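You operate a simulated robot arm through the tools that you are given. There is no shell and no other tool. Be economical: measure what you need, move in short steps, check, and stop when the job is done.

The job below is to be done with a simulated two-armed robot. You get a single attempt, and the scene is never put back.

TASK
Lock off at the motor station and tension the motor belt till GOOD shows.
Fine: open the belt cover once it is locked, turn the tension screw by the belt display, shut the cover, leave it locked; the other stations end as they were. Where these are worked on the way, their far stop is far enough and under half their travel is too little: belt cover.
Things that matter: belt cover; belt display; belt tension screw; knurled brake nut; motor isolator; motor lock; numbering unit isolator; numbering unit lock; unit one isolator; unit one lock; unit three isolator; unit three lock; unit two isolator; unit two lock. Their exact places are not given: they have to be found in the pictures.

It is judged by the outcome, as a careful person would: the job done as asked, and still so three seconds after it is handed in. It fails if anything else is knocked over, pushed out of place, dropped, spilled or broken. Lids that push on must go on centred and level and be pressed home; caps that screw on are set level and turned clockwise until they are tight.

THE ROBOT
Two 7-joint arms with fingered hands on one trunk, on a base that drives. Base frame: it is fixed to the floor where the robot stands at the start and does not move with it; the origin is under the middle of the robot, x ahead of it, y to its left, z up. Units: mm, rad, N and s.
The left shoulder is at the start at [40, 146, 1305], the right one opposite. With the tool pointing down near the work surface each hand reaches from about 100 to 680 mm from the robot's upright axis, wherever it stands, measured 20 degrees to its own side. Places, roughly: belt cover [500, 600, 900]; belt display [500, 500, 700]; belt tension screw [500, 400, 800]; knurled brake nut [500, 800, 700]; motor isolator [400, 0, 900]; motor lock [400, 100, 900]; numbering unit isolator [2400, 5400, 900]; numbering unit lock [2400, 5400, 900]; unit one isolator [2400, 1400, 900]; unit one lock [2400, 1400, 900]; unit three isolator [2400, 3600, 900]; unit three lock [2400, 3500, 900]; unit two isolator [2400, 2500, 900]; unit two lock [2400, 2400, 900]. Payload 4 kg a hand.
The TCP of each hand is the grasp point between the finger pads, 26 mm short of the fingertips. In the tool frame z runs along the fingers and y along their closing line. The gripper opens to 148 mm. The gripper's body begins 73 mm behind the TCP. The gripper is a hand of 3 fingers: y runs from the thumb to the fingers, the wrist lies at [0, 0, -224] in the tool frame.
Orientation is told as [roll, pitch, yaw] about the base's x, y, z axes, in that order, counted from this pose: with the fingers straight down and closing along the base's y, the tool's x points along the base's -x, its y along +y and its z along -z.

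THE INTERFACE
- The arms move only by the tool move_arm. It takes "left_targets", "right_targets" or both (then of equal length, played together; a hand with none holds still); each is a list of rows, each an object of numbers (a shift or turn left out is 0): "ax", "ay", "az": the turn, a rotation vector about the base's x, y, z in units of 5 degrees (1.0 is 5 degrees); "tx", "ty", "tz": the shift along the base's x, y, z in units of 50 mm (1.0 is 50 mm). In form: [{"ax": .., "ay": .., "az": .., "tx": .., "ty": .., "tz": ..}, ...]. A call has 1 to 10 rows; each row shifts and turns the commanded pose from where the row before left it. A call with a number of a shift or a turn outside -1 to 1 is refused whole. Rows are played at 5 a second. More than 50 mm and 0.15 rad between two rows, and nothing of the call is played. A pose out of reach is approached as far as the arm can. The call stops where the force on the tool passes 40 N (or 10 N more than at its start, if that is more) or the arm is blocked; 0.2 s more then pass. In this call time passes only in rows, and 0.2 s behind the last. It gives the time, the measured TCP pose, the force on the tool (base axes), the opening and the grip force at its end, in the units of the frame above (readings bear some noise), with the torque about the TCP (base axes, N m) and any sound that the robot's microphone picked up, and new pictures: "show" is both (left out), scene, wrist or none (wrist: the cameras of the hands that moved).
- Cameras (640 x 400 px; columns grow to the right, rows downward): "scene" is now at [92.1, 35.7, 1533.1]; the picture's right is [0.43, -0.90, -0.00], its down [-0.62, -0.30, -0.72] and it looks along [0.65, 0.31, -0.69] (base axes); focal length 290 px, centre (320, 200). "left" rides on the left gripper at [-68, -39, -90] in its tool frame; the picture's right is [0.50, -0.87, 0.00], its down [0.66, 0.38, -0.65] and it looks along [0.57, 0.33, 0.76] (tool axes); focal length 222 px, centre (320, 200). "right" rides on the right gripper at [68, -39, -90] in its tool frame; the picture's right is [0.50, 0.87, 0.00], its down [-0.66, 0.38, -0.65] and it looks along [-0.57, 0.33, 0.76] (tool axes); focal length 222 px, centre (320, 200).
- lift_body(by): slides the trunk up (or, below 0, down) by that many mm; the arms and the scene camera ride with it, the base frame stays. It gives what a move gives, with no picture.
- base_move(legs): drives the robot by 1 to 6 legs, each [ahead, left, turn to the left] in mm, mm and rad, along the robot's own axes; the way and the turn of a leg run together, so that a leg with both is an arc; at most 1500 mm and 3.142 rad a leg. The arms and the cameras ride along, it lands a little off, and it stops where it bumps. It gives what a move gives, and a new picture of the scene camera.
- set_fingers(finger1, finger2, thumb_bend, hand): sets how far each is bent, from 0 (flat) to 1 (curled in); at 0.3 the hand is open as for a grip, at 0.7 the pads meet at the TCP. One left out holds its place. A second passes; each finger stops where it meets its share of the squeeze, and holds until it gets a number again. It is the only way to open and close the hand. It gives what a move gives, with no picture; readings hold the bend of each and the force on the fingers (four entries, about 0 where the hand has none), thumb and palm.
- aim_head(pan, tilt): turns the head with the scene camera to pan (to the left, within 1.501 rad either way) and tilt (down, from -0.506 to 1.204), counted from straight ahead of the robot. It gives what a move gives, and a new picture of the scene camera.
- pixel_to_xyz(camera, pixels): for up to 12 pixels [column, row] of the newest picture of that camera ("zoom" is the newest enlarged one), the place [x, y, z] in the base frame of the surface seen there, good to about 3 mm, but the place of the scene camera against the robot may be out by one fixed shift of up to 18 mm in any direction. It takes no simulated time.
- inspect(camera, box): a new picture of the part [left, top, right, bottom] of that camera's present view, enlarged. It takes no simulated time.
- close_job(): hands the job in; it is judged then, once.

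Keep the steps short. Do not move on a guess: measure, check each grasp and each placing, and mend mistakes. In all there are 80 turns and 260 pictures (those below and enlarged ones count). Leave the grippers open and the arms clear of the work at the hand-in unless told otherwise, and finish with a single line.

The tools are called by a JSON object that holds its "method" and its "body". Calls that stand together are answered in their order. move_arm: Moves the arms, as the interface text tells. Its arguments: {"type":"object","properties":{"left_targets":{"type":"array","items":{"type":"object","properties":{"ax":{"type":"number"},"ay":{"type":"number"},"az":{"type":"number"},"tx":{"type":"number"},"ty":{"type":"number"},"tz":{"type":"number"}}}},"right_targets":{"type":"array","items":{"type":"object","properties":{"ax":{"type":"number"},"ay":{"type":"number"},"az":{"type":"number"},"tx":{"type":"number"},"ty":{"type":"number"},"tz":{"type":"number"}}}},"show":{"type":"string","enum":["both","scene","wrist","none"]}},"required":[]} The other tools are called the same way: lift_body (by) slides the trunk up or down; set_fingers (finger1, finger2, thumb_bend, hand) moves the fingers one by one; base_move (legs) drives the base; aim_head (pan, tilt) turns the head that bears the scene camera; pixel_to_xyz (camera, pixels) gives the place of the surface under pixels of a picture; inspect (camera, box) takes an enlarged picture of a part of a camera's view; close_job () hands the job in.

At the start:

```text
clock: 0.0
left_tool_pos: [401.0, 474.3, 1149.5]
left_tool_rot: [0.0, -0.001, 0.001]
left_contact_force: [0.9, 0.2, 0.4]
left_moment: [-0.02, 0.0, 0.01]
left_width: 148.0
left_gripper_force: 0.1
left_shape: jaw
left_bend: [0.3, 0.3, 0.3]
left_finger forces: [0.1, 0.0, 0.1, 0.0, 0.0, 0.0]
right_tool_pos: [312.6, 2.6, 1323.2]
right_tool_rot: [-0.001, 0.0, -0.001]
right_contact_force: [-0.4, 0.3, -0.2]
right_moment: [-0.02, -0.01, 0.01]
right_width: 147.8
right_gripper_force: 0.0
right_shape: jaw
right_bend: [0.3, 0.3, 0.3]
right_finger forces: [0.1, 0.1, 0.1, 0.0, 0.0, 0.0]
trunk travel left (down, up): [-475.0, 31.0]
robot x, y, heading: [2.1, -3.2, 0.001]
head pan, tilt: [0.449, 0.764]
```

scene: 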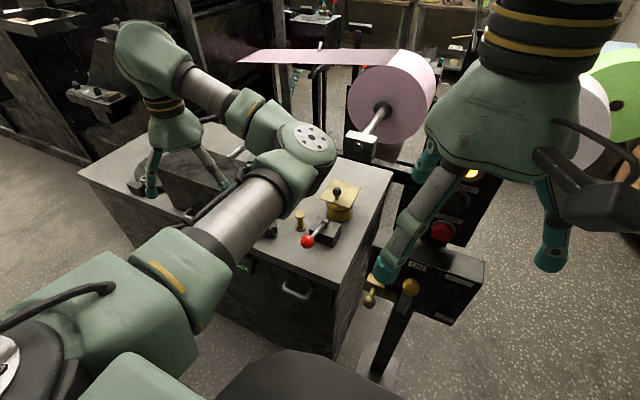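
right: 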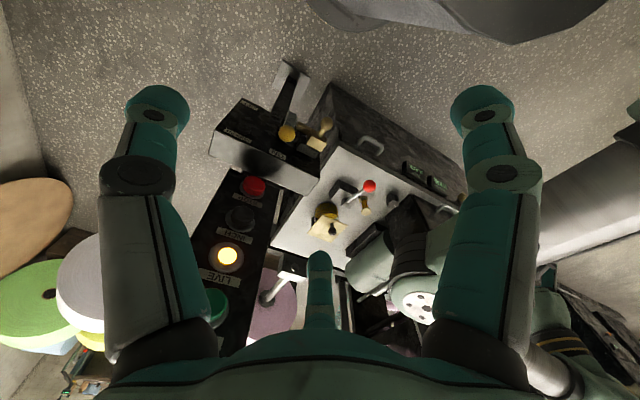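
left: 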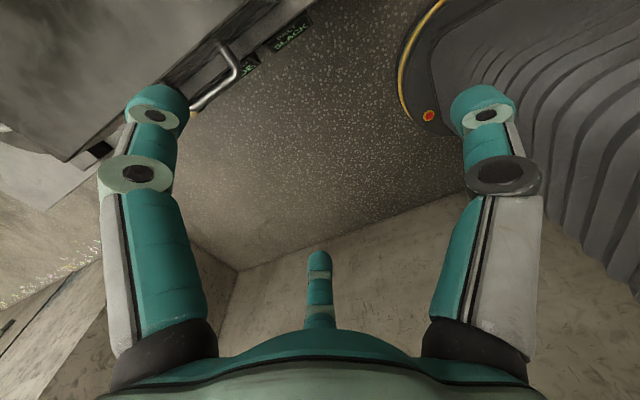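

I see the motor station box with brass knobs at about (390,290), a red-knob lever at (308,241), and displays on the cabinet front. I'll enlarge these areas.

{"method": "inspect", "body": {"camera": "scene", "box": [340, 150, 500, 330]}}

{"method": "inspect", "body": {"camera": "scene", "box": [200, 170, 380, 310]}}

{"method": "inspect", "body": {"camera": "right", "box": [190, 50, 480, 330]}}

```text
2.22 times, centred on (420, 240) of scene
```

zoom: 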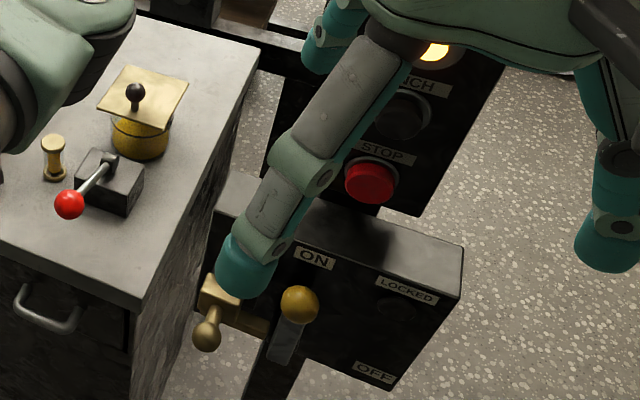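

```text
2.86 times, centred on (290, 240) of scene
```

zoom: 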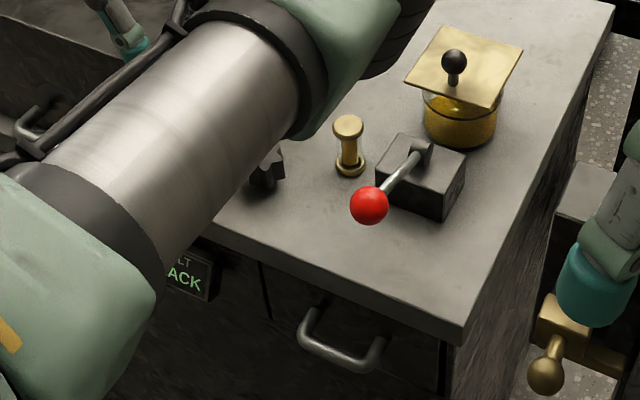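

```text
1.43 times, centred on (335, 190) of right
```

zoom: 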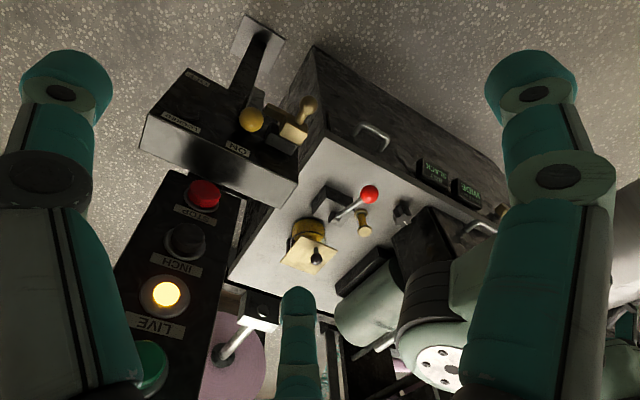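

The right hand hides the isolator box and the left arm hides the cabinet top. I'll measure a few points first and then clear the arms.

{"method": "pixel_to_xyz", "body": {"camera": "scene", "pixels": [[410, 287], [372, 297], [441, 265], [455, 300], [440, 232], [308, 241], [300, 215], [338, 192], [298, 290], [335, 320], [390, 330], [270, 230]]}}

{"method": "move_arm", "body": {"right_targets": [{"ty": -1, "tx": -0.5}, {"ty": -1, "tx": -0.5}, {"ty": -1, "tx": -0.3}, {"ty": -1}, {"ty": -1}], "left_targets": [{"tz": 1}, {"tz": 1}, {"tz": 1, "ty": 0.5}, {"tz": 0.5, "ty": 1}, {"ty": 1}], "show": "scene"}}

```text
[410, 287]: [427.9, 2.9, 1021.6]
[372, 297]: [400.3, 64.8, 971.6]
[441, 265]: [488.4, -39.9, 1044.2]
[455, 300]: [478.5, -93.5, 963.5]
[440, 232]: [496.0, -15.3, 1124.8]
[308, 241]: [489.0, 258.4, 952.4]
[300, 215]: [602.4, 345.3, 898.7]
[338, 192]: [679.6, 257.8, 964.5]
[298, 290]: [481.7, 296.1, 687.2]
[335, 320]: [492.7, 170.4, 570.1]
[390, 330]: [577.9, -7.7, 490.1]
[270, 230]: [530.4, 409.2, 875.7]
```

```text
refused: row 1 steps farther than a row can; nothing moved
```

The row was too long, so I'll resend with shorter steps.

{"method": "move_arm", "body": {"right_targets": [{"ty": -0.8, "tx": -0.5}, {"ty": -0.8, "tx": -0.5}, {"ty": -0.9, "tx": -0.3}, {"ty": -0.9}, {"ty": -0.9}, {"ty": -0.5}], "left_targets": [{"tz": 0.9}, {"tz": 0.9}, {"tz": 0.8, "ty": 0.5}, {"tz": 0.5, "ty": 0.8}, {"ty": 0.9}, {"ty": 0.5}], "show": "scene"}}

```text
clock: 1.4
left_tool_pos: [401.5, 608.9, 1305.6]
left_tool_rot: [0.001, 0.001, 0.0]
left_contact_force: [0.0, -0.3, 0.0]
left_moment: [0.02, -0.02, -0.01]
left_width: 147.7
left_gripper_force: 0.0
left_shape: jaw
left_bend: [0.3, 0.3, 0.3]
left_finger forces: [0.1, 0.0, 0.1, 0.1, 0.0, 0.0]
right_tool_pos: [245.9, -237.3, 1323.7]
right_tool_rot: [0.0, -0.003, 0.001]
right_contact_force: [0.6, -0.1, -0.2]
right_moment: [0.0, 0.01, 0.02]
right_width: 148.0
right_gripper_force: 0.0
right_shape: jaw
right_bend: [0.3, 0.3, 0.3]
right_finger forces: [0.1, 0.0, 0.0, 0.0, 0.0, 0.1]
trunk travel left (down, up): [-475.0, 31.0]
robot x, y, heading: [1.6, -2.9, 0.0]
head pan, tilt: [0.449, 0.764]
```

scene: 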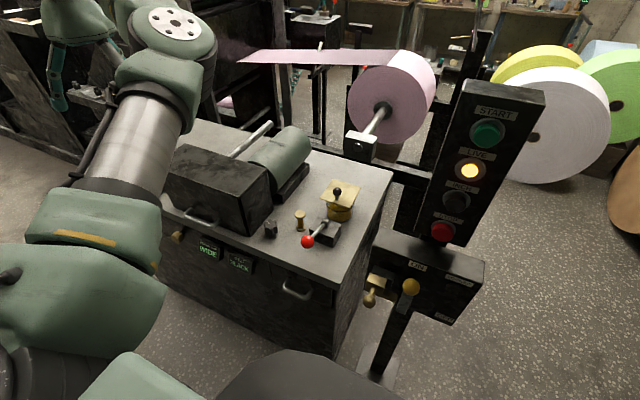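

{"method": "inspect", "body": {"camera": "scene", "box": [350, 230, 490, 330]}}

{"method": "inspect", "body": {"camera": "scene", "box": [150, 110, 330, 310]}}

{"method": "aim_head", "body": {"pan": 0.8, "tilt": 0.7}}

```text
4.00 times, centred on (420, 280) of scene
```

zoom: 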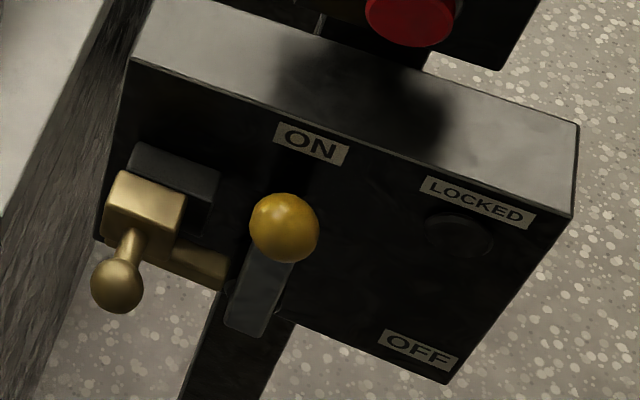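

```text
2.00 times, centred on (240, 210) of scene
```

zoom: 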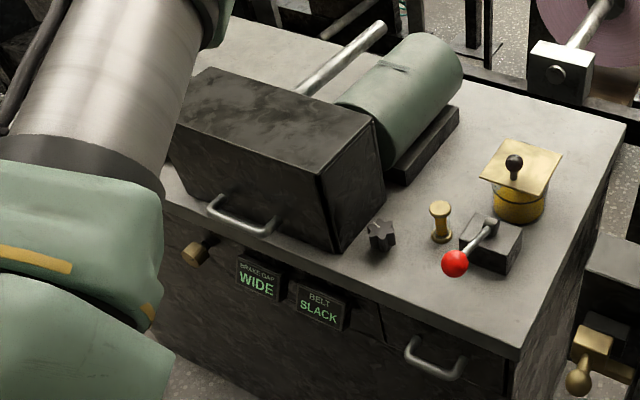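

```text
clock: 2.2
left_tool_pos: [402.6, 608.4, 1304.9]
left_tool_rot: [0.0, 0.0, -0.001]
left_contact_force: [-0.2, 0.3, -0.8]
left_moment: [-0.02, 0.0, -0.01]
left_width: 147.8
left_gripper_force: 0.0
left_shape: jaw
left_bend: [0.3, 0.3, 0.3]
left_finger forces: [0.0, 0.1, 0.0, 0.0, 0.0, 0.0]
right_tool_pos: [248.9, -238.3, 1324.8]
right_tool_rot: [0.001, 0.0, 0.0]
right_contact_force: [0.4, 0.9, 0.4]
right_moment: [0.01, 0.0, -0.04]
right_width: 148.1
right_gripper_force: 0.1
right_shape: jaw
right_bend: [0.3, 0.3, 0.3]
right_finger forces: [0.1, 0.0, 0.0, 0.0, 0.0, 0.0]
trunk travel left (down, up): [-475.0, 31.0]
robot x, y, heading: [-1.2, 1.6, -0.003]
head pan, tilt: [0.799, 0.7]
```

scene: 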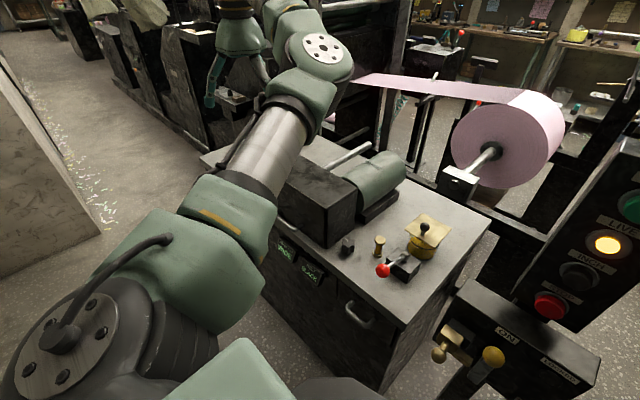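

I can now make out the lever at ON, the brass sliding lock, the LOCKED lamp, and the BELT display reading SLACK. I'll lower the trunk a bit for a more frontal view and aim at the isolator box.

{"method": "lift_body", "body": {"by": -200}}

{"method": "aim_head", "body": {"pan": 0.1, "tilt": 0.6}}

{"method": "inspect", "body": {"camera": "scene", "box": [210, 110, 410, 290]}}

```text
clock: 4.4
left_tool_pos: [403.2, 607.7, 1105.1]
left_tool_rot: [0.0, 0.001, 0.0]
left_contact_force: [-0.1, 0.6, -0.4]
left_moment: [0.0, 0.02, 0.02]
left_width: 147.9
left_gripper_force: 0.1
left_shape: jaw
left_bend: [0.3, 0.3, 0.3]
left_finger forces: [0.1, 0.1, 0.0, 0.0, 0.0, 0.0]
right_tool_pos: [247.9, -237.7, 1123.4]
right_tool_rot: [0.0, 0.0, 0.0]
right_contact_force: [-0.6, 0.1, -1.1]
right_moment: [-0.02, 0.01, 0.02]
right_width: 148.3
right_gripper_force: 0.1
right_shape: jaw
right_bend: [0.3, 0.3, 0.3]
right_finger forces: [0.1, 0.0, 0.0, 0.0, 0.0, 0.1]
trunk travel left (down, up): [-275.0, 231.0]
robot x, y, heading: [2.3, -1.0, -0.001]
head pan, tilt: [0.799, 0.7]
```

```text
clock: 5.5
left_tool_pos: [402.8, 608.4, 1104.5]
left_tool_rot: [0.001, 0.002, -0.001]
left_contact_force: [0.1, 0.3, 0.2]
left_moment: [-0.02, 0.03, -0.02]
left_width: 148.1
left_gripper_force: 0.0
left_shape: jaw
left_bend: [0.3, 0.3, 0.3]
left_finger forces: [0.0, 0.0, 0.1, 0.1, 0.0, 0.0]
right_tool_pos: [247.5, -238.7, 1122.5]
right_tool_rot: [0.0, 0.001, 0.0]
right_contact_force: [-0.7, 0.2, -0.2]
right_moment: [0.01, -0.01, -0.01]
right_width: 148.0
right_gripper_force: 0.0
right_shape: jaw
right_bend: [0.3, 0.3, 0.3]
right_finger forces: [0.1, 0.1, 0.1, 0.1, 0.1, 0.0]
trunk travel left (down, up): [-275.0, 231.0]
robot x, y, heading: [-1.0, 0.8, -0.004]
head pan, tilt: [0.099, 0.6]
```

scene: 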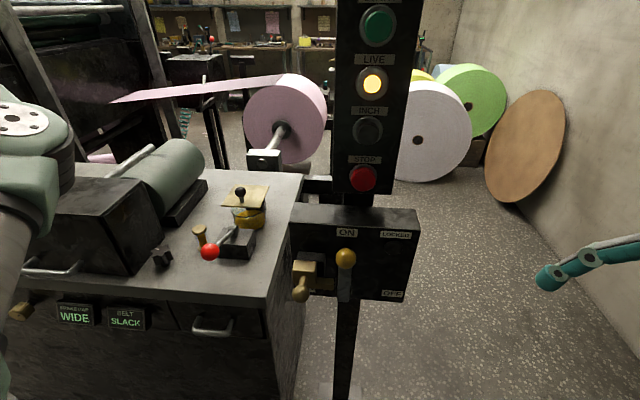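

```text
2.22 times, centred on (310, 200) of scene
```

zoom: 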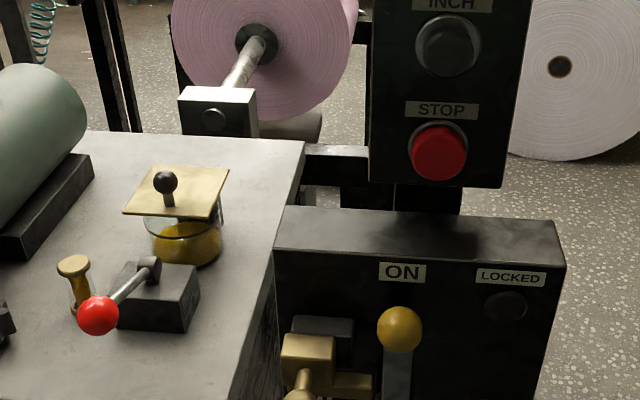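

{"method": "inspect", "body": {"camera": "scene", "box": [280, 220, 424, 310]}}

{"method": "pixel_to_xyz", "body": {"camera": "scene", "pixels": [[345, 258], [345, 285], [300, 292], [307, 270], [325, 283], [320, 250], [380, 270], [395, 295], [382, 240], [300, 225], [370, 292], [395, 240]]}}

```text
4.44 times, centred on (352, 265) of scene
```

zoom: 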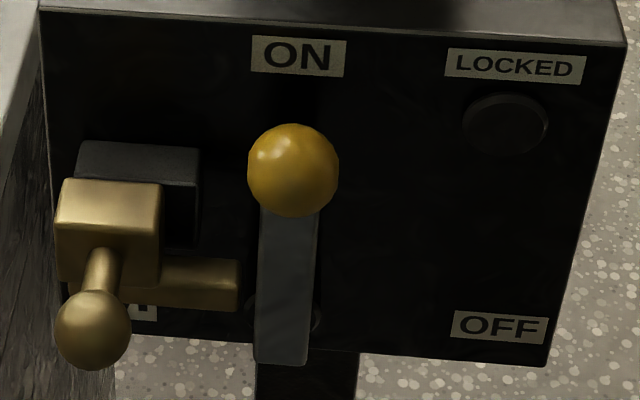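

```text
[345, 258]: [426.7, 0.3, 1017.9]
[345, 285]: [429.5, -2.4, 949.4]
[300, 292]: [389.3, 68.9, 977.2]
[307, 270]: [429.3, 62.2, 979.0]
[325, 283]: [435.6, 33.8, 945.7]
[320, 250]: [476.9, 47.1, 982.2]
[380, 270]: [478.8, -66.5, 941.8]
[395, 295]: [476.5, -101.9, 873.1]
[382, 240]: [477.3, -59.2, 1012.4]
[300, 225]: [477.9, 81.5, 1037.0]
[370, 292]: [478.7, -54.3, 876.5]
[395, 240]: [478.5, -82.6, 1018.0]
```

The layout is clear. The lever's ball is near (437,0,1010) with its pivot near z 930. The brass lock block sits at y≈62, with a bolt pointing right at z≈945. To get room for a forward-pointing hand I'll back the base 200 mm, then pitch the right hand forward.

{"method": "base_move", "body": {"legs": [[-200, 0, 0]]}}

{"method": "move_arm", "body": {"right_targets": [{"ay": -1, "tx": 0.5, "ty": 0.2}, {"ay": -1, "tx": 0.5, "ty": 0.2}, {"ay": -1, "tx": 0.5, "ty": 0.2}, {"ay": -1, "tx": 0.4, "ty": 0.3}, {"ay": -1, "tx": 0.4, "ty": 0.3}, {"ay": -1, "tx": 0.4, "ty": 0.3}, {"ay": -1, "tx": 0.4, "ty": 0.3}, {"ay": -1, "tx": 0.4, "ty": 0.3}, {"ay": -1, "tx": 0.3, "ty": 0.3}], "show": "none"}}

{"method": "move_arm", "body": {"right_targets": [{"ay": -1, "tx": 0.3, "ty": 0.3}, {"ay": -1, "tx": 0.2, "ty": 0.3}, {"ay": -1, "tx": 0.2, "ty": 0.3}, {"ay": -1, "tx": 0.2, "ty": 0.3}, {"ay": -1, "tx": 0.2, "ty": 0.3}, {"ay": -1, "tx": 0.2, "ty": 0.3}, {"ay": -1, "tx": 0, "ty": 0.3}, {"ay": -1, "tx": 0, "ty": 0.3}, {"ay": -1, "tx": 0, "ty": 0.3}]}}

```text
clock: 7.1
left_tool_pos: [202.5, 608.6, 1105.2]
left_tool_rot: [-0.001, -0.001, 0.0]
left_contact_force: [0.1, -0.1, -0.5]
left_moment: [-0.04, 0.04, -0.03]
left_width: 147.9
left_gripper_force: 0.1
left_shape: jaw
left_bend: [0.3, 0.3, 0.3]
left_finger forces: [0.0, 0.0, 0.0, 0.0, 0.0, 0.1]
right_tool_pos: [48.5, -238.1, 1122.4]
right_tool_rot: [0.0, 0.003, 0.0]
right_contact_force: [0.2, -0.1, -0.4]
right_moment: [0.0, -0.04, 0.03]
right_width: 148.0
right_gripper_force: 0.2
right_shape: jaw
right_bend: [0.3, 0.3, 0.3]
right_finger forces: [0.0, 0.0, 0.0, 0.1, 0.1, 0.0]
trunk travel left (down, up): [-275.0, 231.0]
robot x, y, heading: [-200.9, 2.3, 0.002]
head pan, tilt: [0.099, 0.6]
```

scene: 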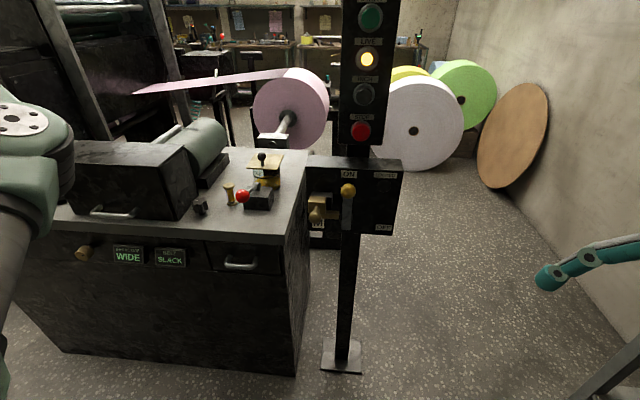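

```text
clock: 9.1
left_tool_pos: [202.3, 609.6, 1104.2]
left_tool_rot: [0.0, -0.001, 0.002]
left_contact_force: [0.6, 0.2, -0.6]
left_moment: [0.03, 0.01, -0.01]
left_width: 148.2
left_gripper_force: 0.0
left_shape: jaw
left_bend: [0.3, 0.3, 0.3]
left_finger forces: [0.0, 0.0, 0.0, 0.0, 0.0, 0.0]
right_tool_pos: [237.4, -116.9, 1122.6]
right_tool_rot: [-0.002, -0.786, 0.003]
right_contact_force: [0.1, 0.6, 0.2]
right_moment: [0.0, 0.01, 0.02]
right_width: 147.8
right_gripper_force: 0.1
right_shape: jaw
right_bend: [0.3, 0.3, 0.3]
right_finger forces: [0.0, 0.0, 0.0, 0.1, 0.1, 0.0]
trunk travel left (down, up): [-275.0, 231.0]
robot x, y, heading: [-196.6, 0.8, 0.0]
head pan, tilt: [0.099, 0.6]
```

```text
clock: 11.1
left_tool_pos: [200.7, 608.8, 1105.2]
left_tool_rot: [0.0, 0.0, -0.003]
left_contact_force: [0.0, 0.1, 0.4]
left_moment: [-0.03, -0.04, 0.0]
left_width: 147.8
left_gripper_force: 0.0
left_shape: jaw
left_bend: [0.3, 0.3, 0.3]
left_finger forces: [0.1, 0.0, 0.1, 0.0, 0.1, 0.0]
right_tool_pos: [299.3, 45.7, 1283.1]
right_tool_rot: [-0.529, -1.547, 0.524]
right_contact_force: [-1.0, 0.2, 0.2]
right_moment: [0.02, -0.02, -0.01]
right_width: 147.9
right_gripper_force: 0.0
right_shape: jaw
right_bend: [0.3, 0.3, 0.3]
right_finger forces: [0.0, 0.1, 0.0, 0.0, 0.1, 0.0]
right hand out of reach, approached as far as the arm can: row 5, 6, 7, 8, 9
trunk travel left (down, up): [-275.0, 231.0]
robot x, y, heading: [-199.4, -2.0, 0.002]
head pan, tilt: [0.099, 0.6]
```

scene: 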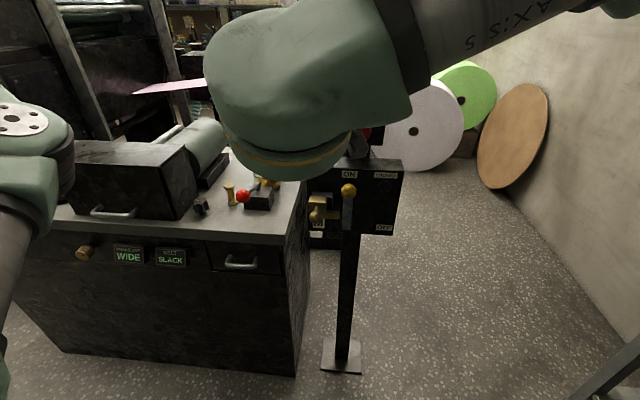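
right: 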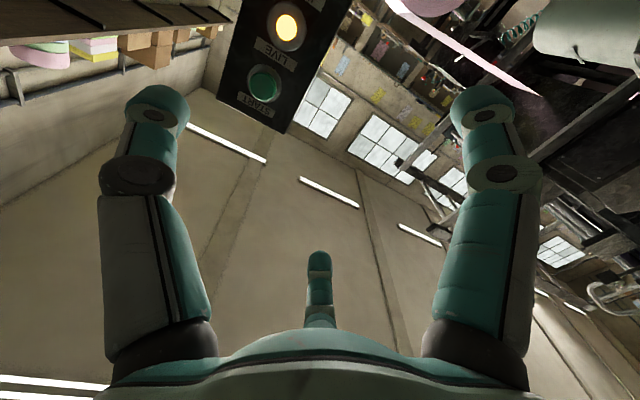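

Pitching fully forward isn't reachable. About 45–60° worked, so I'll go back to the 45° pitch.

{"method": "move_arm", "body": {"right_targets": [{"ay": 1}, {"ay": 1}, {"ay": 1}, {"ay": 1}, {"ay": 1}, {"ay": 1}, {"ay": 1}]}}

```text
clock: 12.7
left_tool_pos: [201.9, 608.6, 1104.4]
left_tool_rot: [0.001, 0.0, 0.002]
left_contact_force: [0.0, -0.2, 0.7]
left_moment: [0.0, -0.01, -0.02]
left_width: 147.8
left_gripper_force: 0.1
left_shape: jaw
left_bend: [0.3, 0.3, 0.3]
left_finger forces: [0.0, 0.0, 0.0, 0.0, 0.1, 0.0]
right_tool_pos: [301.2, 43.3, 1283.4]
right_tool_rot: [-0.001, -0.96, 0.0]
right_contact_force: [-0.8, 0.4, -0.1]
right_moment: [0.01, 0.01, 0.01]
right_width: 148.1
right_gripper_force: 0.1
right_shape: jaw
right_bend: [0.3, 0.3, 0.3]
right_finger forces: [0.1, 0.0, 0.0, 0.1, 0.0, 0.0]
trunk travel left (down, up): [-275.0, 231.0]
robot x, y, heading: [-199.1, -1.5, 0.001]
head pan, tilt: [0.099, 0.6]
```

scene: 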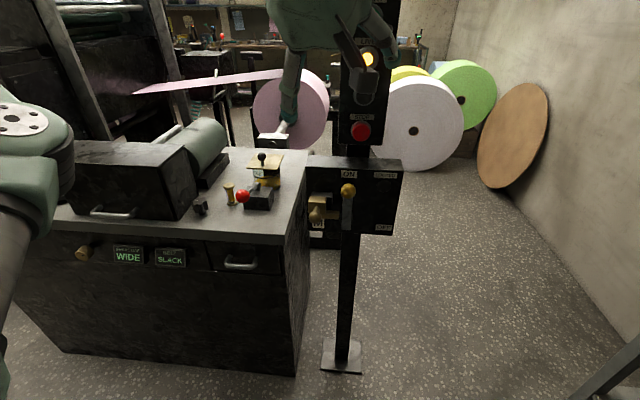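
right: 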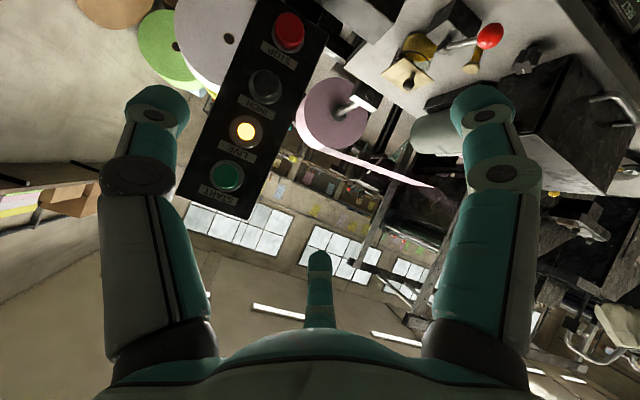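

The hand is at pitch −55° and tracking well. I'll calibrate the scene camera's fixed shift by measuring the same items from both cameras.

{"method": "pixel_to_xyz", "body": {"camera": "right", "pixels": [[290, 30], [490, 36], [407, 83], [264, 83], [246, 130], [364, 108]]}}

{"method": "pixel_to_xyz", "body": {"camera": "scene", "pixels": [[361, 131], [243, 197], [262, 157], [364, 95], [281, 137], [348, 190], [347, 222]]}}

```text
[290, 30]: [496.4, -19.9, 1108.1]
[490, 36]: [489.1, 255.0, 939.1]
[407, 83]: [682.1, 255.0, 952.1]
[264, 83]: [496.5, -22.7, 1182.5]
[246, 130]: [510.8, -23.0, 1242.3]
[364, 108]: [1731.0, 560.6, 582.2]
```

```text
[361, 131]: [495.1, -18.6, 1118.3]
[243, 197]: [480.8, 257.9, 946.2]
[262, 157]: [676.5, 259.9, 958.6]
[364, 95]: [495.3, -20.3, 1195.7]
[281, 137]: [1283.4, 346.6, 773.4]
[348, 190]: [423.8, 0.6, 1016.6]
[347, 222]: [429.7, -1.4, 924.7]
```

The scene camera reads about 9 mm too high in z, 4 mm short in x and 2 mm off in y. I'll close the right fingers into a poker and lower the hand in front of the box, still clear of it, to measure with the wrist camera.

{"method": "set_fingers", "body": {"hand": "right", "finger1": 0.7, "finger2": 0.7, "thumb_bend": 0.7}}

{"method": "move_arm", "body": {"right_targets": [{"tz": -0.8, "ty": -0.2}, {"tz": -0.8, "ty": -0.2}, {"tz": -0.8, "ty": -0.2}, {"tz": -0.8, "ty": -0.2}, {"tz": -0.5}]}}

```text
clock: 13.7
left_tool_pos: [201.6, 609.4, 1104.8]
left_tool_rot: [0.0, -0.002, 0.0]
left_contact_force: [-0.6, -0.4, 0.0]
left_moment: [0.02, -0.01, -0.01]
left_width: 148.0
left_gripper_force: 0.0
left_shape: jaw
left_bend: [0.3, 0.3, 0.3]
left_finger forces: [0.0, 0.1, 0.1, 0.1, 0.0, 0.0]
right_tool_pos: [301.1, 43.3, 1282.8]
right_tool_rot: [-0.001, -0.96, 0.002]
right_contact_force: [-0.2, 0.0, 0.6]
right_moment: [-0.01, 0.01, -0.01]
right_width: 0.4
right_gripper_force: 0.1
right_shape: fingers
right_bend: [0.69, 0.69, 0.7]
right_finger forces: [0.0, 0.0, 0.1, 0.1, 0.1, 0.1]
trunk travel left (down, up): [-275.0, 231.0]
robot x, y, heading: [-199.2, -1.3, -0.0]
head pan, tilt: [0.099, 0.6]
```

```text
clock: 14.9
left_tool_pos: [202.9, 609.5, 1104.8]
left_tool_rot: [-0.001, -0.001, 0.0]
left_contact_force: [0.5, -0.3, 0.7]
left_moment: [0.01, 0.02, -0.02]
left_width: 148.0
left_gripper_force: 0.1
left_shape: jaw
left_bend: [0.3, 0.3, 0.3]
left_finger forces: [0.0, 0.1, 0.0, 0.0, 0.1, 0.1]
right_tool_pos: [300.8, 2.2, 1096.9]
right_tool_rot: [0.0, -0.96, -0.001]
right_contact_force: [0.3, -0.5, 0.3]
right_moment: [0.0, -0.04, 0.0]
right_width: 0.2
right_gripper_force: 0.0
right_shape: fingers
right_bend: [0.69, 0.69, 0.7]
right_finger forces: [0.0, 0.0, 0.1, 0.0, 0.0, 0.0]
trunk travel left (down, up): [-275.0, 231.0]
robot x, y, heading: [-203.5, -2.5, 0.003]
head pan, tilt: [0.099, 0.6]
```

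scene: 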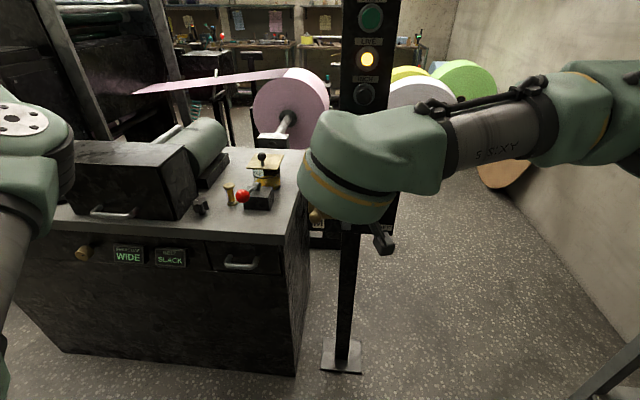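
right: 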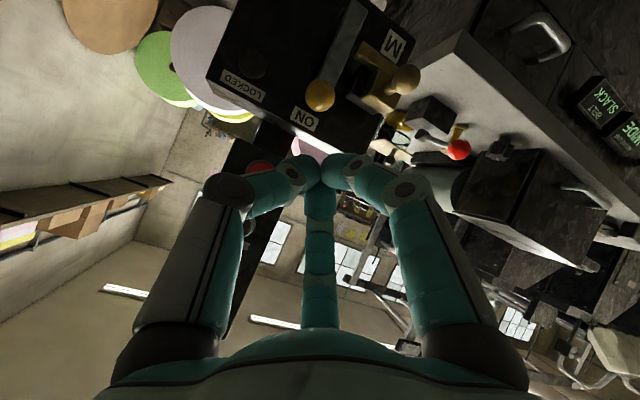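

{"method": "inspect", "body": {"camera": "right", "box": [200, 0, 440, 150]}}

{"method": "pixel_to_xyz", "body": {"camera": "right", "pixels": [[320, 95], [338, 55], [348, 15], [388, 52], [365, 90], [405, 80], [372, 98], [270, 60], [303, 30], [262, 106], [393, 45], [360, 60]]}}

```text
2.67 times, centred on (320, 75) of right
```

zoom: 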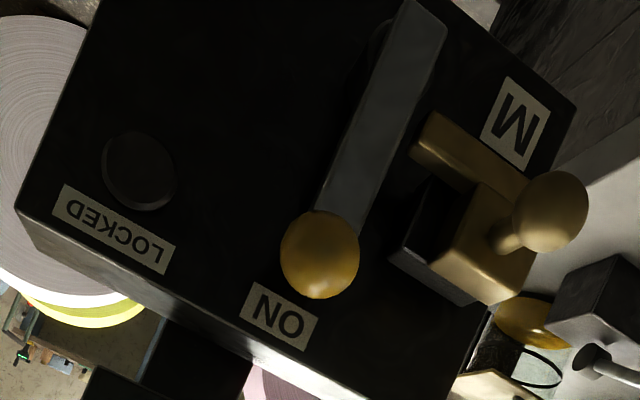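

```text
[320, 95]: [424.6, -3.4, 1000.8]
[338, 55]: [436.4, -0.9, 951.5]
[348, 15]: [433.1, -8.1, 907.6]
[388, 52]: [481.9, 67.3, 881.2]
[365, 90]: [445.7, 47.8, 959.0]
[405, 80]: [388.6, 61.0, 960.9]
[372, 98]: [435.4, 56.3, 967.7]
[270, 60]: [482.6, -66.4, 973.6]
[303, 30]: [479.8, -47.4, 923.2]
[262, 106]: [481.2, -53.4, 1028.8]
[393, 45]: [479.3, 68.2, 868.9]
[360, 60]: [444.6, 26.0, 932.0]
```

The wrist camera gives true positions: ball centre ≈ (438,−2,1003), box face x≈481, lever bar down to z≈895, lock knob ≈ (400,61,960). I'll bring the closed fingers to the left of the ball, at y≈45 and above the lock, before sweeping it right and down.

{"method": "move_arm", "body": {"right_targets": [{"ty": 0.43, "tz": -0.5}, {"ty": 0.43, "tz": -0.5}, {"tz": -0.62}, {"tx": 0.7}, {"tx": 0.7}, {"tx": 0.6}, {"tx": 0.58}]}}

```text
clock: 16.5
left_tool_pos: [203.8, 607.9, 1105.0]
left_tool_rot: [0.0, 0.0, 0.001]
left_contact_force: [1.0, 0.0, 0.6]
left_moment: [-0.02, -0.02, -0.02]
left_width: 147.8
left_gripper_force: 0.1
left_shape: jaw
left_bend: [0.3, 0.3, 0.3]
left_finger forces: [0.0, 0.1, 0.0, 0.0, 0.1, 0.0]
right_tool_pos: [428.4, 45.2, 1017.0]
right_tool_rot: [-0.003, -0.958, 0.004]
right_contact_force: [0.8, -0.4, -0.1]
right_moment: [0.01, 0.01, 0.03]
right_width: 0.5
right_gripper_force: 0.0
right_shape: fingers
right_bend: [0.69, 0.69, 0.7]
right_finger forces: [0.1, 0.0, 0.0, 0.1, 0.0, 0.1]
trunk travel left (down, up): [-275.0, 231.0]
robot x, y, heading: [-201.0, -1.7, 0.001]
head pan, tilt: [0.099, 0.6]
```

scene: 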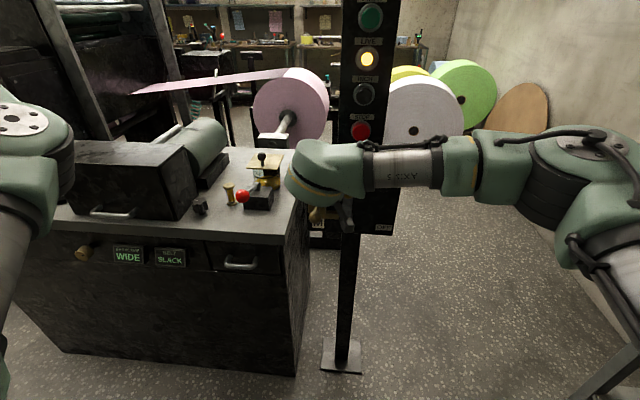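
right: 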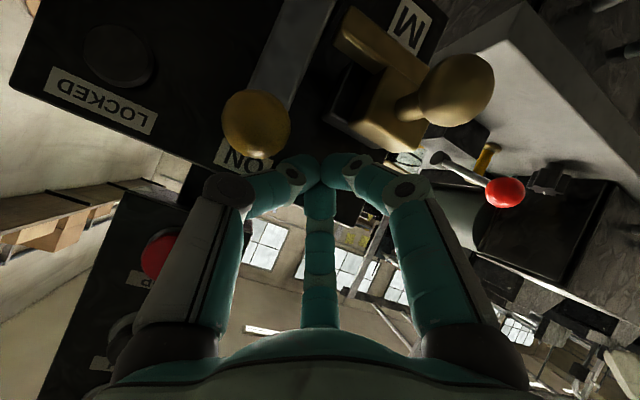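

The fingers are left of the ball and free of contact. Now I sweep the first part of the arc to the right.

{"method": "move_arm", "body": {"right_targets": [{"ty": -0.38, "tz": -0.1}, {"ty": -0.52}, {"ty": -0.46}, {"ty": -0.44, "tz": -0.2}, {"ty": -0.42, "tz": -0.28}]}}

```text
clock: 17.7
left_tool_pos: [201.9, 607.0, 1104.8]
left_tool_rot: [0.002, -0.001, 0.0]
left_contact_force: [0.4, -0.3, -0.4]
left_moment: [-0.02, 0.0, -0.03]
left_width: 148.2
left_gripper_force: 0.0
left_shape: jaw
left_bend: [0.3, 0.3, 0.3]
left_finger forces: [0.0, 0.0, 0.1, 0.0, 0.1, 0.1]
right_tool_pos: [429.1, -66.7, 987.1]
right_tool_rot: [0.0, -0.961, 0.0]
right_contact_force: [0.2, -0.5, -0.1]
right_moment: [-0.02, -0.01, -0.01]
right_width: 0.2
right_gripper_force: 0.0
right_shape: fingers
right_bend: [0.69, 0.69, 0.7]
right_finger forces: [0.1, 0.1, 0.1, 0.0, 0.0, 0.0]
trunk travel left (down, up): [-275.0, 231.0]
robot x, y, heading: [-198.9, 1.2, -0.004]
head pan, tilt: [0.099, 0.6]
```

scene: 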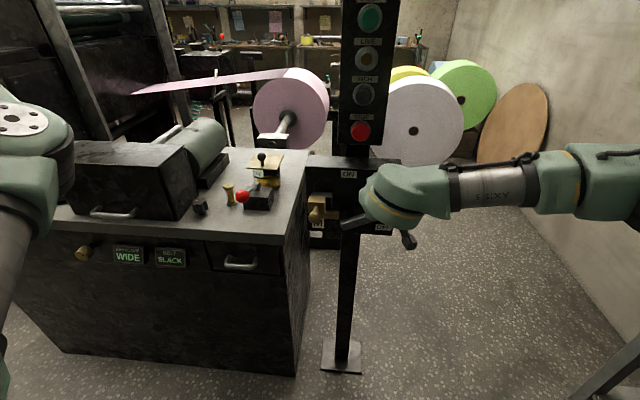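
right: 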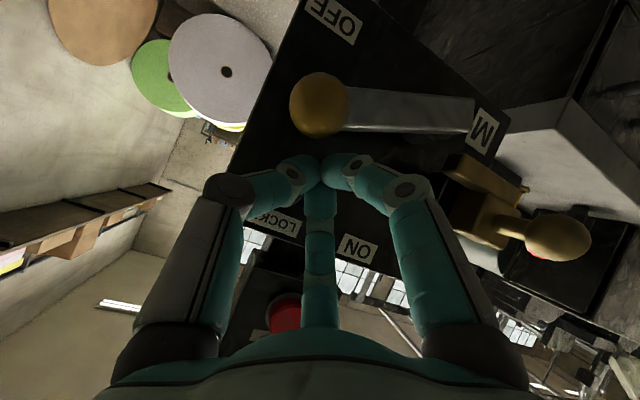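

The lever is moving easily and LIVE has already gone out. I'll push it on to its stop.

{"method": "move_arm", "body": {"right_targets": [{"ty": -0.28, "tz": -0.38}, {"ty": -0.24, "tz": -0.44}, {"ty": -0.06, "tz": -0.4}, {"tz": -0.2}]}}

```text
clock: 18.7
left_tool_pos: [201.4, 609.1, 1104.6]
left_tool_rot: [0.001, 0.0, 0.0]
left_contact_force: [0.1, -0.4, 0.5]
left_moment: [0.01, -0.01, 0.0]
left_width: 147.9
left_gripper_force: 0.0
left_shape: jaw
left_bend: [0.3, 0.3, 0.3]
left_finger forces: [0.1, 0.0, 0.0, 0.0, 0.0, 0.0]
right_tool_pos: [444.7, -92.1, 939.4]
right_tool_rot: [-0.004, -0.952, 0.006]
right_contact_force: [-0.4, 1.0, 1.7]
right_moment: [0.02, 0.04, 0.01]
right_width: 0.1
right_gripper_force: 1.5
right_shape: fingers
right_bend: [0.7, 0.69, 0.7]
right_finger forces: [3.7, 0.1, 0.1, 0.0, 0.0, 0.1]
right hand out of reach, approached as far as the arm can: row 2, 3, 4
trunk travel left (down, up): [-275.0, 231.0]
robot x, y, heading: [-197.8, -0.4, 0.003]
head pan, tilt: [0.099, 0.6]
```

scene: 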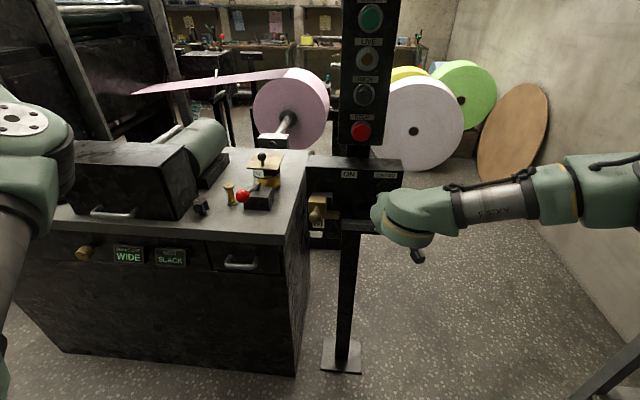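
right: 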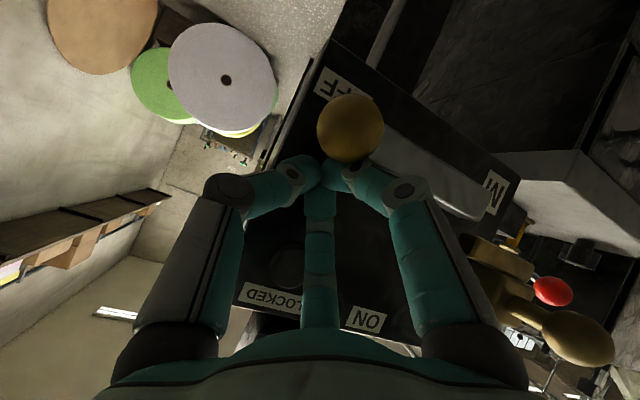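

The arm reached its limit, so I'll check the lever's angle.

{"method": "pixel_to_xyz", "body": {"camera": "right", "pixels": [[350, 120], [400, 150], [430, 172], [455, 190], [495, 190], [330, 85]]}}

{"method": "inspect", "body": {"camera": "right", "box": [240, 40, 560, 240]}}

```text
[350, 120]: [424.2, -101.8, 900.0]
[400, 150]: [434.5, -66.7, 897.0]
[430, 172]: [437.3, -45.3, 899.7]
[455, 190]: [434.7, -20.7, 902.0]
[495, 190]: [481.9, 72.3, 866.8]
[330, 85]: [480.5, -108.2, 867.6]
```

```text
2.00 times, centred on (400, 140) of right
```

zoom: 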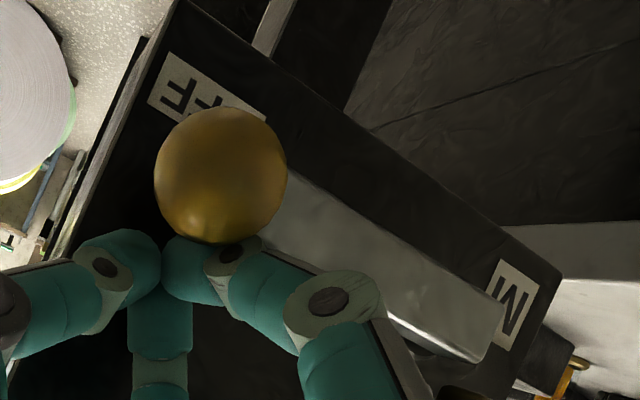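

The bar lies essentially level (z 897–902) with the ball by the OFF label, and LIVE is dark. I'll back away from the lever and bring the fingers to the left of the lock knob, stopping short of contact.

{"method": "move_arm", "body": {"right_targets": [{"tz": 0.5, "tx": -0.4}, {"tz": 0.3, "tx": -0.8}, {"tx": -0.9}, {"ty": 0.9}, {"ty": 0.9}, {"ty": 0.9}, {"ty": 0.9}, {"ty": 0.4, "tz": -0.2}]}}

```text
clock: 20.5
left_tool_pos: [202.4, 608.7, 1104.8]
left_tool_rot: [-0.001, 0.0, -0.001]
left_contact_force: [-0.4, 0.6, 0.3]
left_moment: [0.0, 0.02, -0.02]
left_width: 148.0
left_gripper_force: 0.0
left_shape: jaw
left_bend: [0.3, 0.3, 0.3]
left_finger forces: [0.0, 0.0, 0.0, 0.1, 0.0, 0.0]
right_tool_pos: [350.9, 108.9, 987.2]
right_tool_rot: [0.001, -0.96, 0.0]
right_contact_force: [-0.2, -0.1, 0.4]
right_moment: [0.02, 0.03, 0.01]
right_width: 0.0
right_gripper_force: 0.1
right_shape: fingers
right_bend: [0.7, 0.69, 0.7]
right_finger forces: [0.0, 0.1, 0.1, 0.0, 0.0, 0.0]
right hand out of reach, approached as far as the arm can: row 3
trunk travel left (down, up): [-275.0, 231.0]
robot x, y, heading: [-197.0, 0.4, 0.0]
head pan, tilt: [0.099, 0.6]
```

scene: 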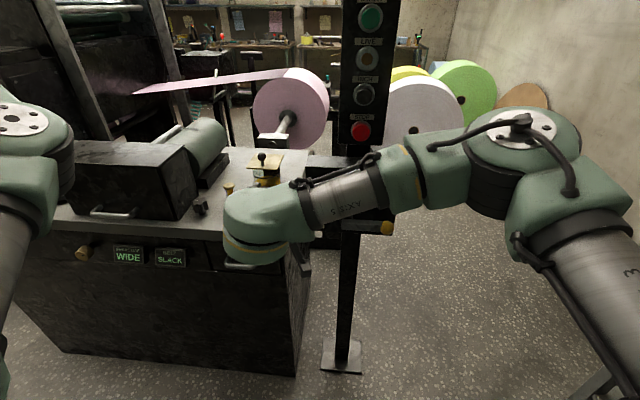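
right: 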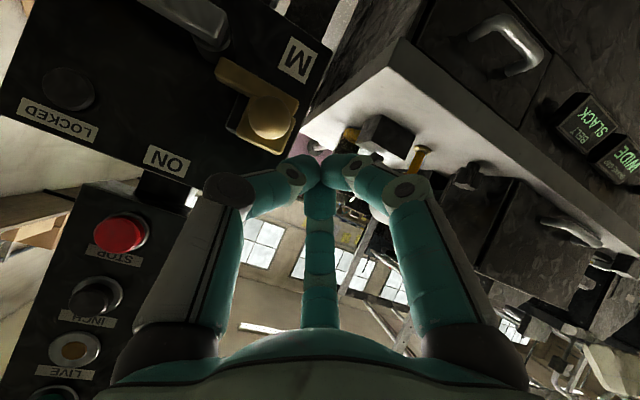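

{"method": "pixel_to_xyz", "body": {"camera": "right", "pixels": [[268, 117], [275, 135], [230, 75], [295, 55], [240, 110], [200, 20]]}}

{"method": "pixel_to_xyz", "body": {"camera": "scene", "pixels": [[387, 228], [370, 226], [350, 222]]}}

```text
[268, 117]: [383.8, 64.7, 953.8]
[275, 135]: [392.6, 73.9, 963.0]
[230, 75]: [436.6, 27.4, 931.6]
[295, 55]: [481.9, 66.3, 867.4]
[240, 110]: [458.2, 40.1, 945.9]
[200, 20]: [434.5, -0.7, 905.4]
```

```text
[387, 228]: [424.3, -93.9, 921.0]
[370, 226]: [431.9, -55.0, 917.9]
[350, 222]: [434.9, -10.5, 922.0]
```

The knob centre is ≈ (397,62,956). I'll move forward and down beside it, then push right.

{"method": "move_arm", "body": {"right_targets": [{"tz": -0.48}, {"tx": 0.43}, {"tx": 0.43}, {"ty": -0.3}, {"ty": -0.3}, {"ty": -0.3}, {"ty": -0.3}]}}

```text
clock: 22.1
left_tool_pos: [199.5, 610.3, 1103.7]
left_tool_rot: [0.0, 0.0, 0.002]
left_contact_force: [0.8, 0.1, 0.3]
left_moment: [-0.03, 0.01, 0.0]
left_width: 147.9
left_gripper_force: 0.1
left_shape: jaw
left_bend: [0.3, 0.3, 0.3]
left_finger forces: [0.0, 0.0, 0.1, 0.1, 0.0, 0.0]
right_tool_pos: [392.9, 50.8, 965.1]
right_tool_rot: [0.0, -0.962, 0.005]
right_contact_force: [0.1, 8.5, 5.5]
right_moment: [-0.09, 0.0, 0.0]
right_width: 0.0
right_gripper_force: 4.6
right_shape: fingers
right_bend: [0.69, 0.69, 0.71]
right_finger forces: [0.0, 0.0, 0.0, 0.1, 9.3, 0.1]
trunk travel left (down, up): [-275.0, 231.0]
robot x, y, heading: [-199.6, -0.8, 0.003]
head pan, tilt: [0.099, 0.6]
```

scene: 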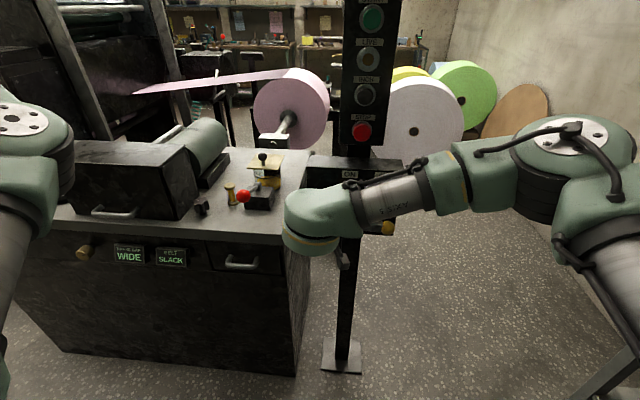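
right: 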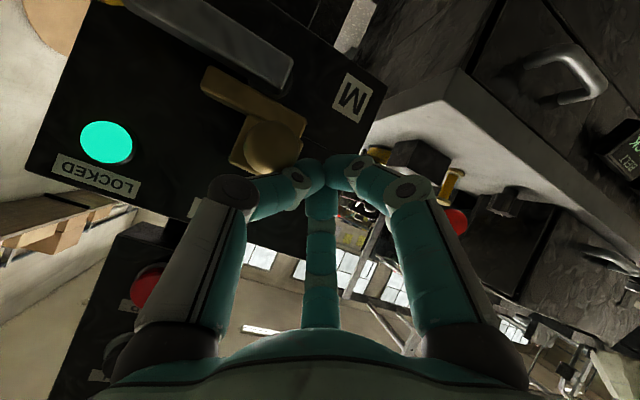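

The LOCKED lamp is lit green. I'll push a little more to seat the bolt against its stop.

{"method": "move_arm", "body": {"right_targets": [{"ty": -0.2}, {"ty": -0.2}, {"ty": -0.2}], "show": "wrist"}}

```text
clock: 22.9
left_tool_pos: [198.0, 613.3, 1103.8]
left_tool_rot: [-0.004, -0.002, 0.001]
left_contact_force: [-0.3, 0.0, 0.1]
left_moment: [-0.01, -0.02, -0.02]
left_width: 147.9
left_gripper_force: 0.1
left_shape: jaw
left_bend: [0.3, 0.3, 0.3]
left_finger forces: [0.1, 0.1, 0.1, 0.0, 0.0, 0.1]
right_tool_pos: [391.4, 24.7, 966.8]
right_tool_rot: [0.0, -0.963, 0.011]
right_contact_force: [-5.1, 25.6, 13.7]
right_moment: [0.23, 0.0, 0.13]
right_width: 3.3
right_gripper_force: 15.0
right_shape: fingers
right_bend: [0.66, 0.69, 0.8]
right_finger forces: [5.8, 1.3, 0.1, 0.0, 22.2, 0.0]
trunk travel left (down, up): [-275.0, 231.0]
robot x, y, heading: [-199.6, 1.2, 0.003]
head pan, tilt: [0.099, 0.6]
```

right: 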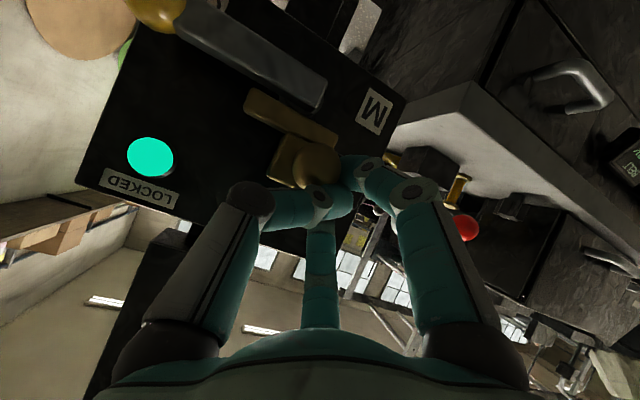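

The bolt is seated (25 N against its stop, LOCKED still lit). I'll retract the right hand and aim the head at the cabinet.

{"method": "move_arm", "body": {"right_targets": [{"ty": 0.5}, {"ty": 0.3, "tx": -0.3}, {"tx": -0.8, "tz": 0.3}, {"tx": -0.8, "tz": 0.4}, {"ty": -0.8, "tz": 0.5}, {"ty": -0.9, "tz": 0.3}, {"ty": -0.9}, {"ty": -0.9}, {"ty": -0.9}], "show": "none"}}

{"method": "aim_head", "body": {"pan": 0.65, "tilt": 0.5}}

{"method": "inspect", "body": {"camera": "scene", "box": [160, 80, 480, 280]}}

```text
clock: 24.9
left_tool_pos: [202.9, 606.5, 1107.8]
left_tool_rot: [0.001, -0.001, -0.001]
left_contact_force: [0.0, 0.1, 1.1]
left_moment: [0.03, 0.0, -0.02]
left_width: 148.0
left_gripper_force: 0.0
left_shape: jaw
left_bend: [0.3, 0.3, 0.3]
left_finger forces: [0.1, 0.0, 0.0, 0.1, 0.1, 0.1]
right_tool_pos: [300.1, -163.7, 1038.1]
right_tool_rot: [0.003, -0.96, -0.002]
right_contact_force: [-0.2, -1.0, 0.3]
right_moment: [0.06, -0.02, 0.05]
right_width: 0.1
right_gripper_force: 0.1
right_shape: fingers
right_bend: [0.69, 0.69, 0.7]
right_finger forces: [0.0, 0.0, 0.1, 0.1, 0.0, 0.1]
right hand out of reach, approached as far as the arm can: row 3
trunk travel left (down, up): [-275.0, 231.0]
robot x, y, heading: [-199.8, -0.5, 0.003]
head pan, tilt: [0.099, 0.6]
```

```text
clock: 25.8
left_tool_pos: [202.2, 606.6, 1104.7]
left_tool_rot: [-0.001, 0.0, -0.001]
left_contact_force: [0.6, 0.4, -0.4]
left_moment: [-0.01, 0.02, 0.03]
left_width: 147.8
left_gripper_force: 0.1
left_shape: jaw
left_bend: [0.3, 0.3, 0.3]
left_finger forces: [0.0, 0.0, 0.0, 0.0, 0.0, 0.0]
right_tool_pos: [300.8, -160.1, 1039.0]
right_tool_rot: [-0.002, -0.961, -0.001]
right_contact_force: [-0.2, 0.6, 0.5]
right_moment: [-0.01, 0.01, 0.01]
right_width: 0.0
right_gripper_force: 0.1
right_shape: fingers
right_bend: [0.69, 0.69, 0.7]
right_finger forces: [0.0, 0.0, 0.0, 0.0, 0.0, 0.0]
trunk travel left (down, up): [-275.0, 231.0]
robot x, y, heading: [-198.3, -0.9, 0.001]
head pan, tilt: [0.649, 0.499]
```

scene: 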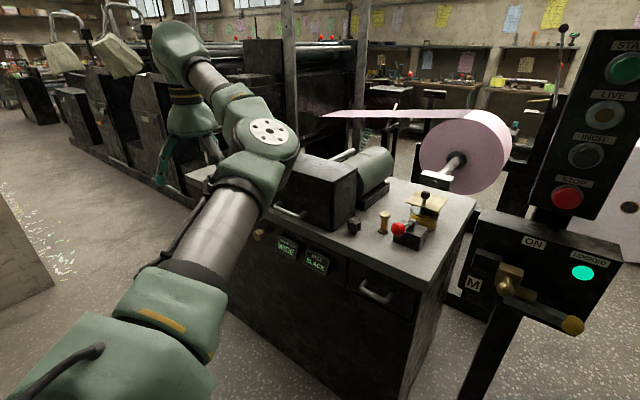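

```text
2.00 times, centred on (320, 180) of scene
```

zoom: 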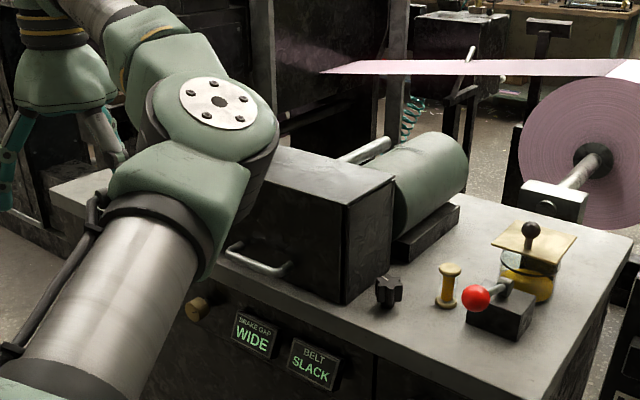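

The LOCKED lamp stays lit. Next I'll measure the cover, handle, black lobed knob and displays.

{"method": "pixel_to_xyz", "body": {"camera": "scene", "pixels": [[354, 224], [354, 217], [300, 215], [276, 206], [305, 185], [332, 222], [335, 183], [356, 166], [316, 262], [259, 234], [375, 240], [340, 245]]}}

{"method": "inspect", "body": {"camera": "scene", "box": [240, 140, 400, 280]}}

```text
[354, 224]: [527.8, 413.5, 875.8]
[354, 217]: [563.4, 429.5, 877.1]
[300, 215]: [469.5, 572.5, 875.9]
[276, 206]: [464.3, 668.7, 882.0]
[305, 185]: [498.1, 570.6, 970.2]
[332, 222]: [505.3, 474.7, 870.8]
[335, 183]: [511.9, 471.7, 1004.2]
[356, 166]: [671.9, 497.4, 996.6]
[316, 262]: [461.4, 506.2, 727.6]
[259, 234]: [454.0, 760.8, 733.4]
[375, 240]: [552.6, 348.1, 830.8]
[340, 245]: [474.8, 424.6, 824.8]
```

```text
2.86 times, centred on (320, 210) of scene
```

zoom: 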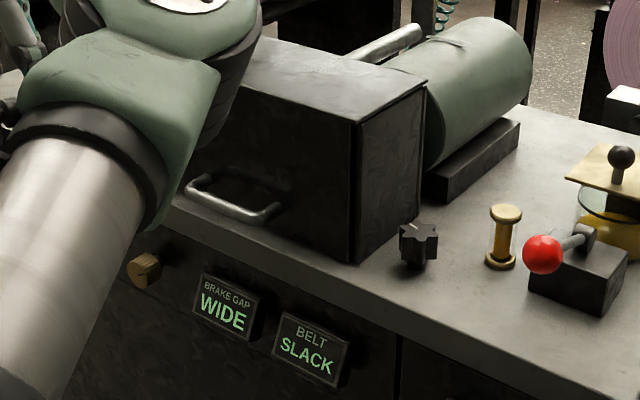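

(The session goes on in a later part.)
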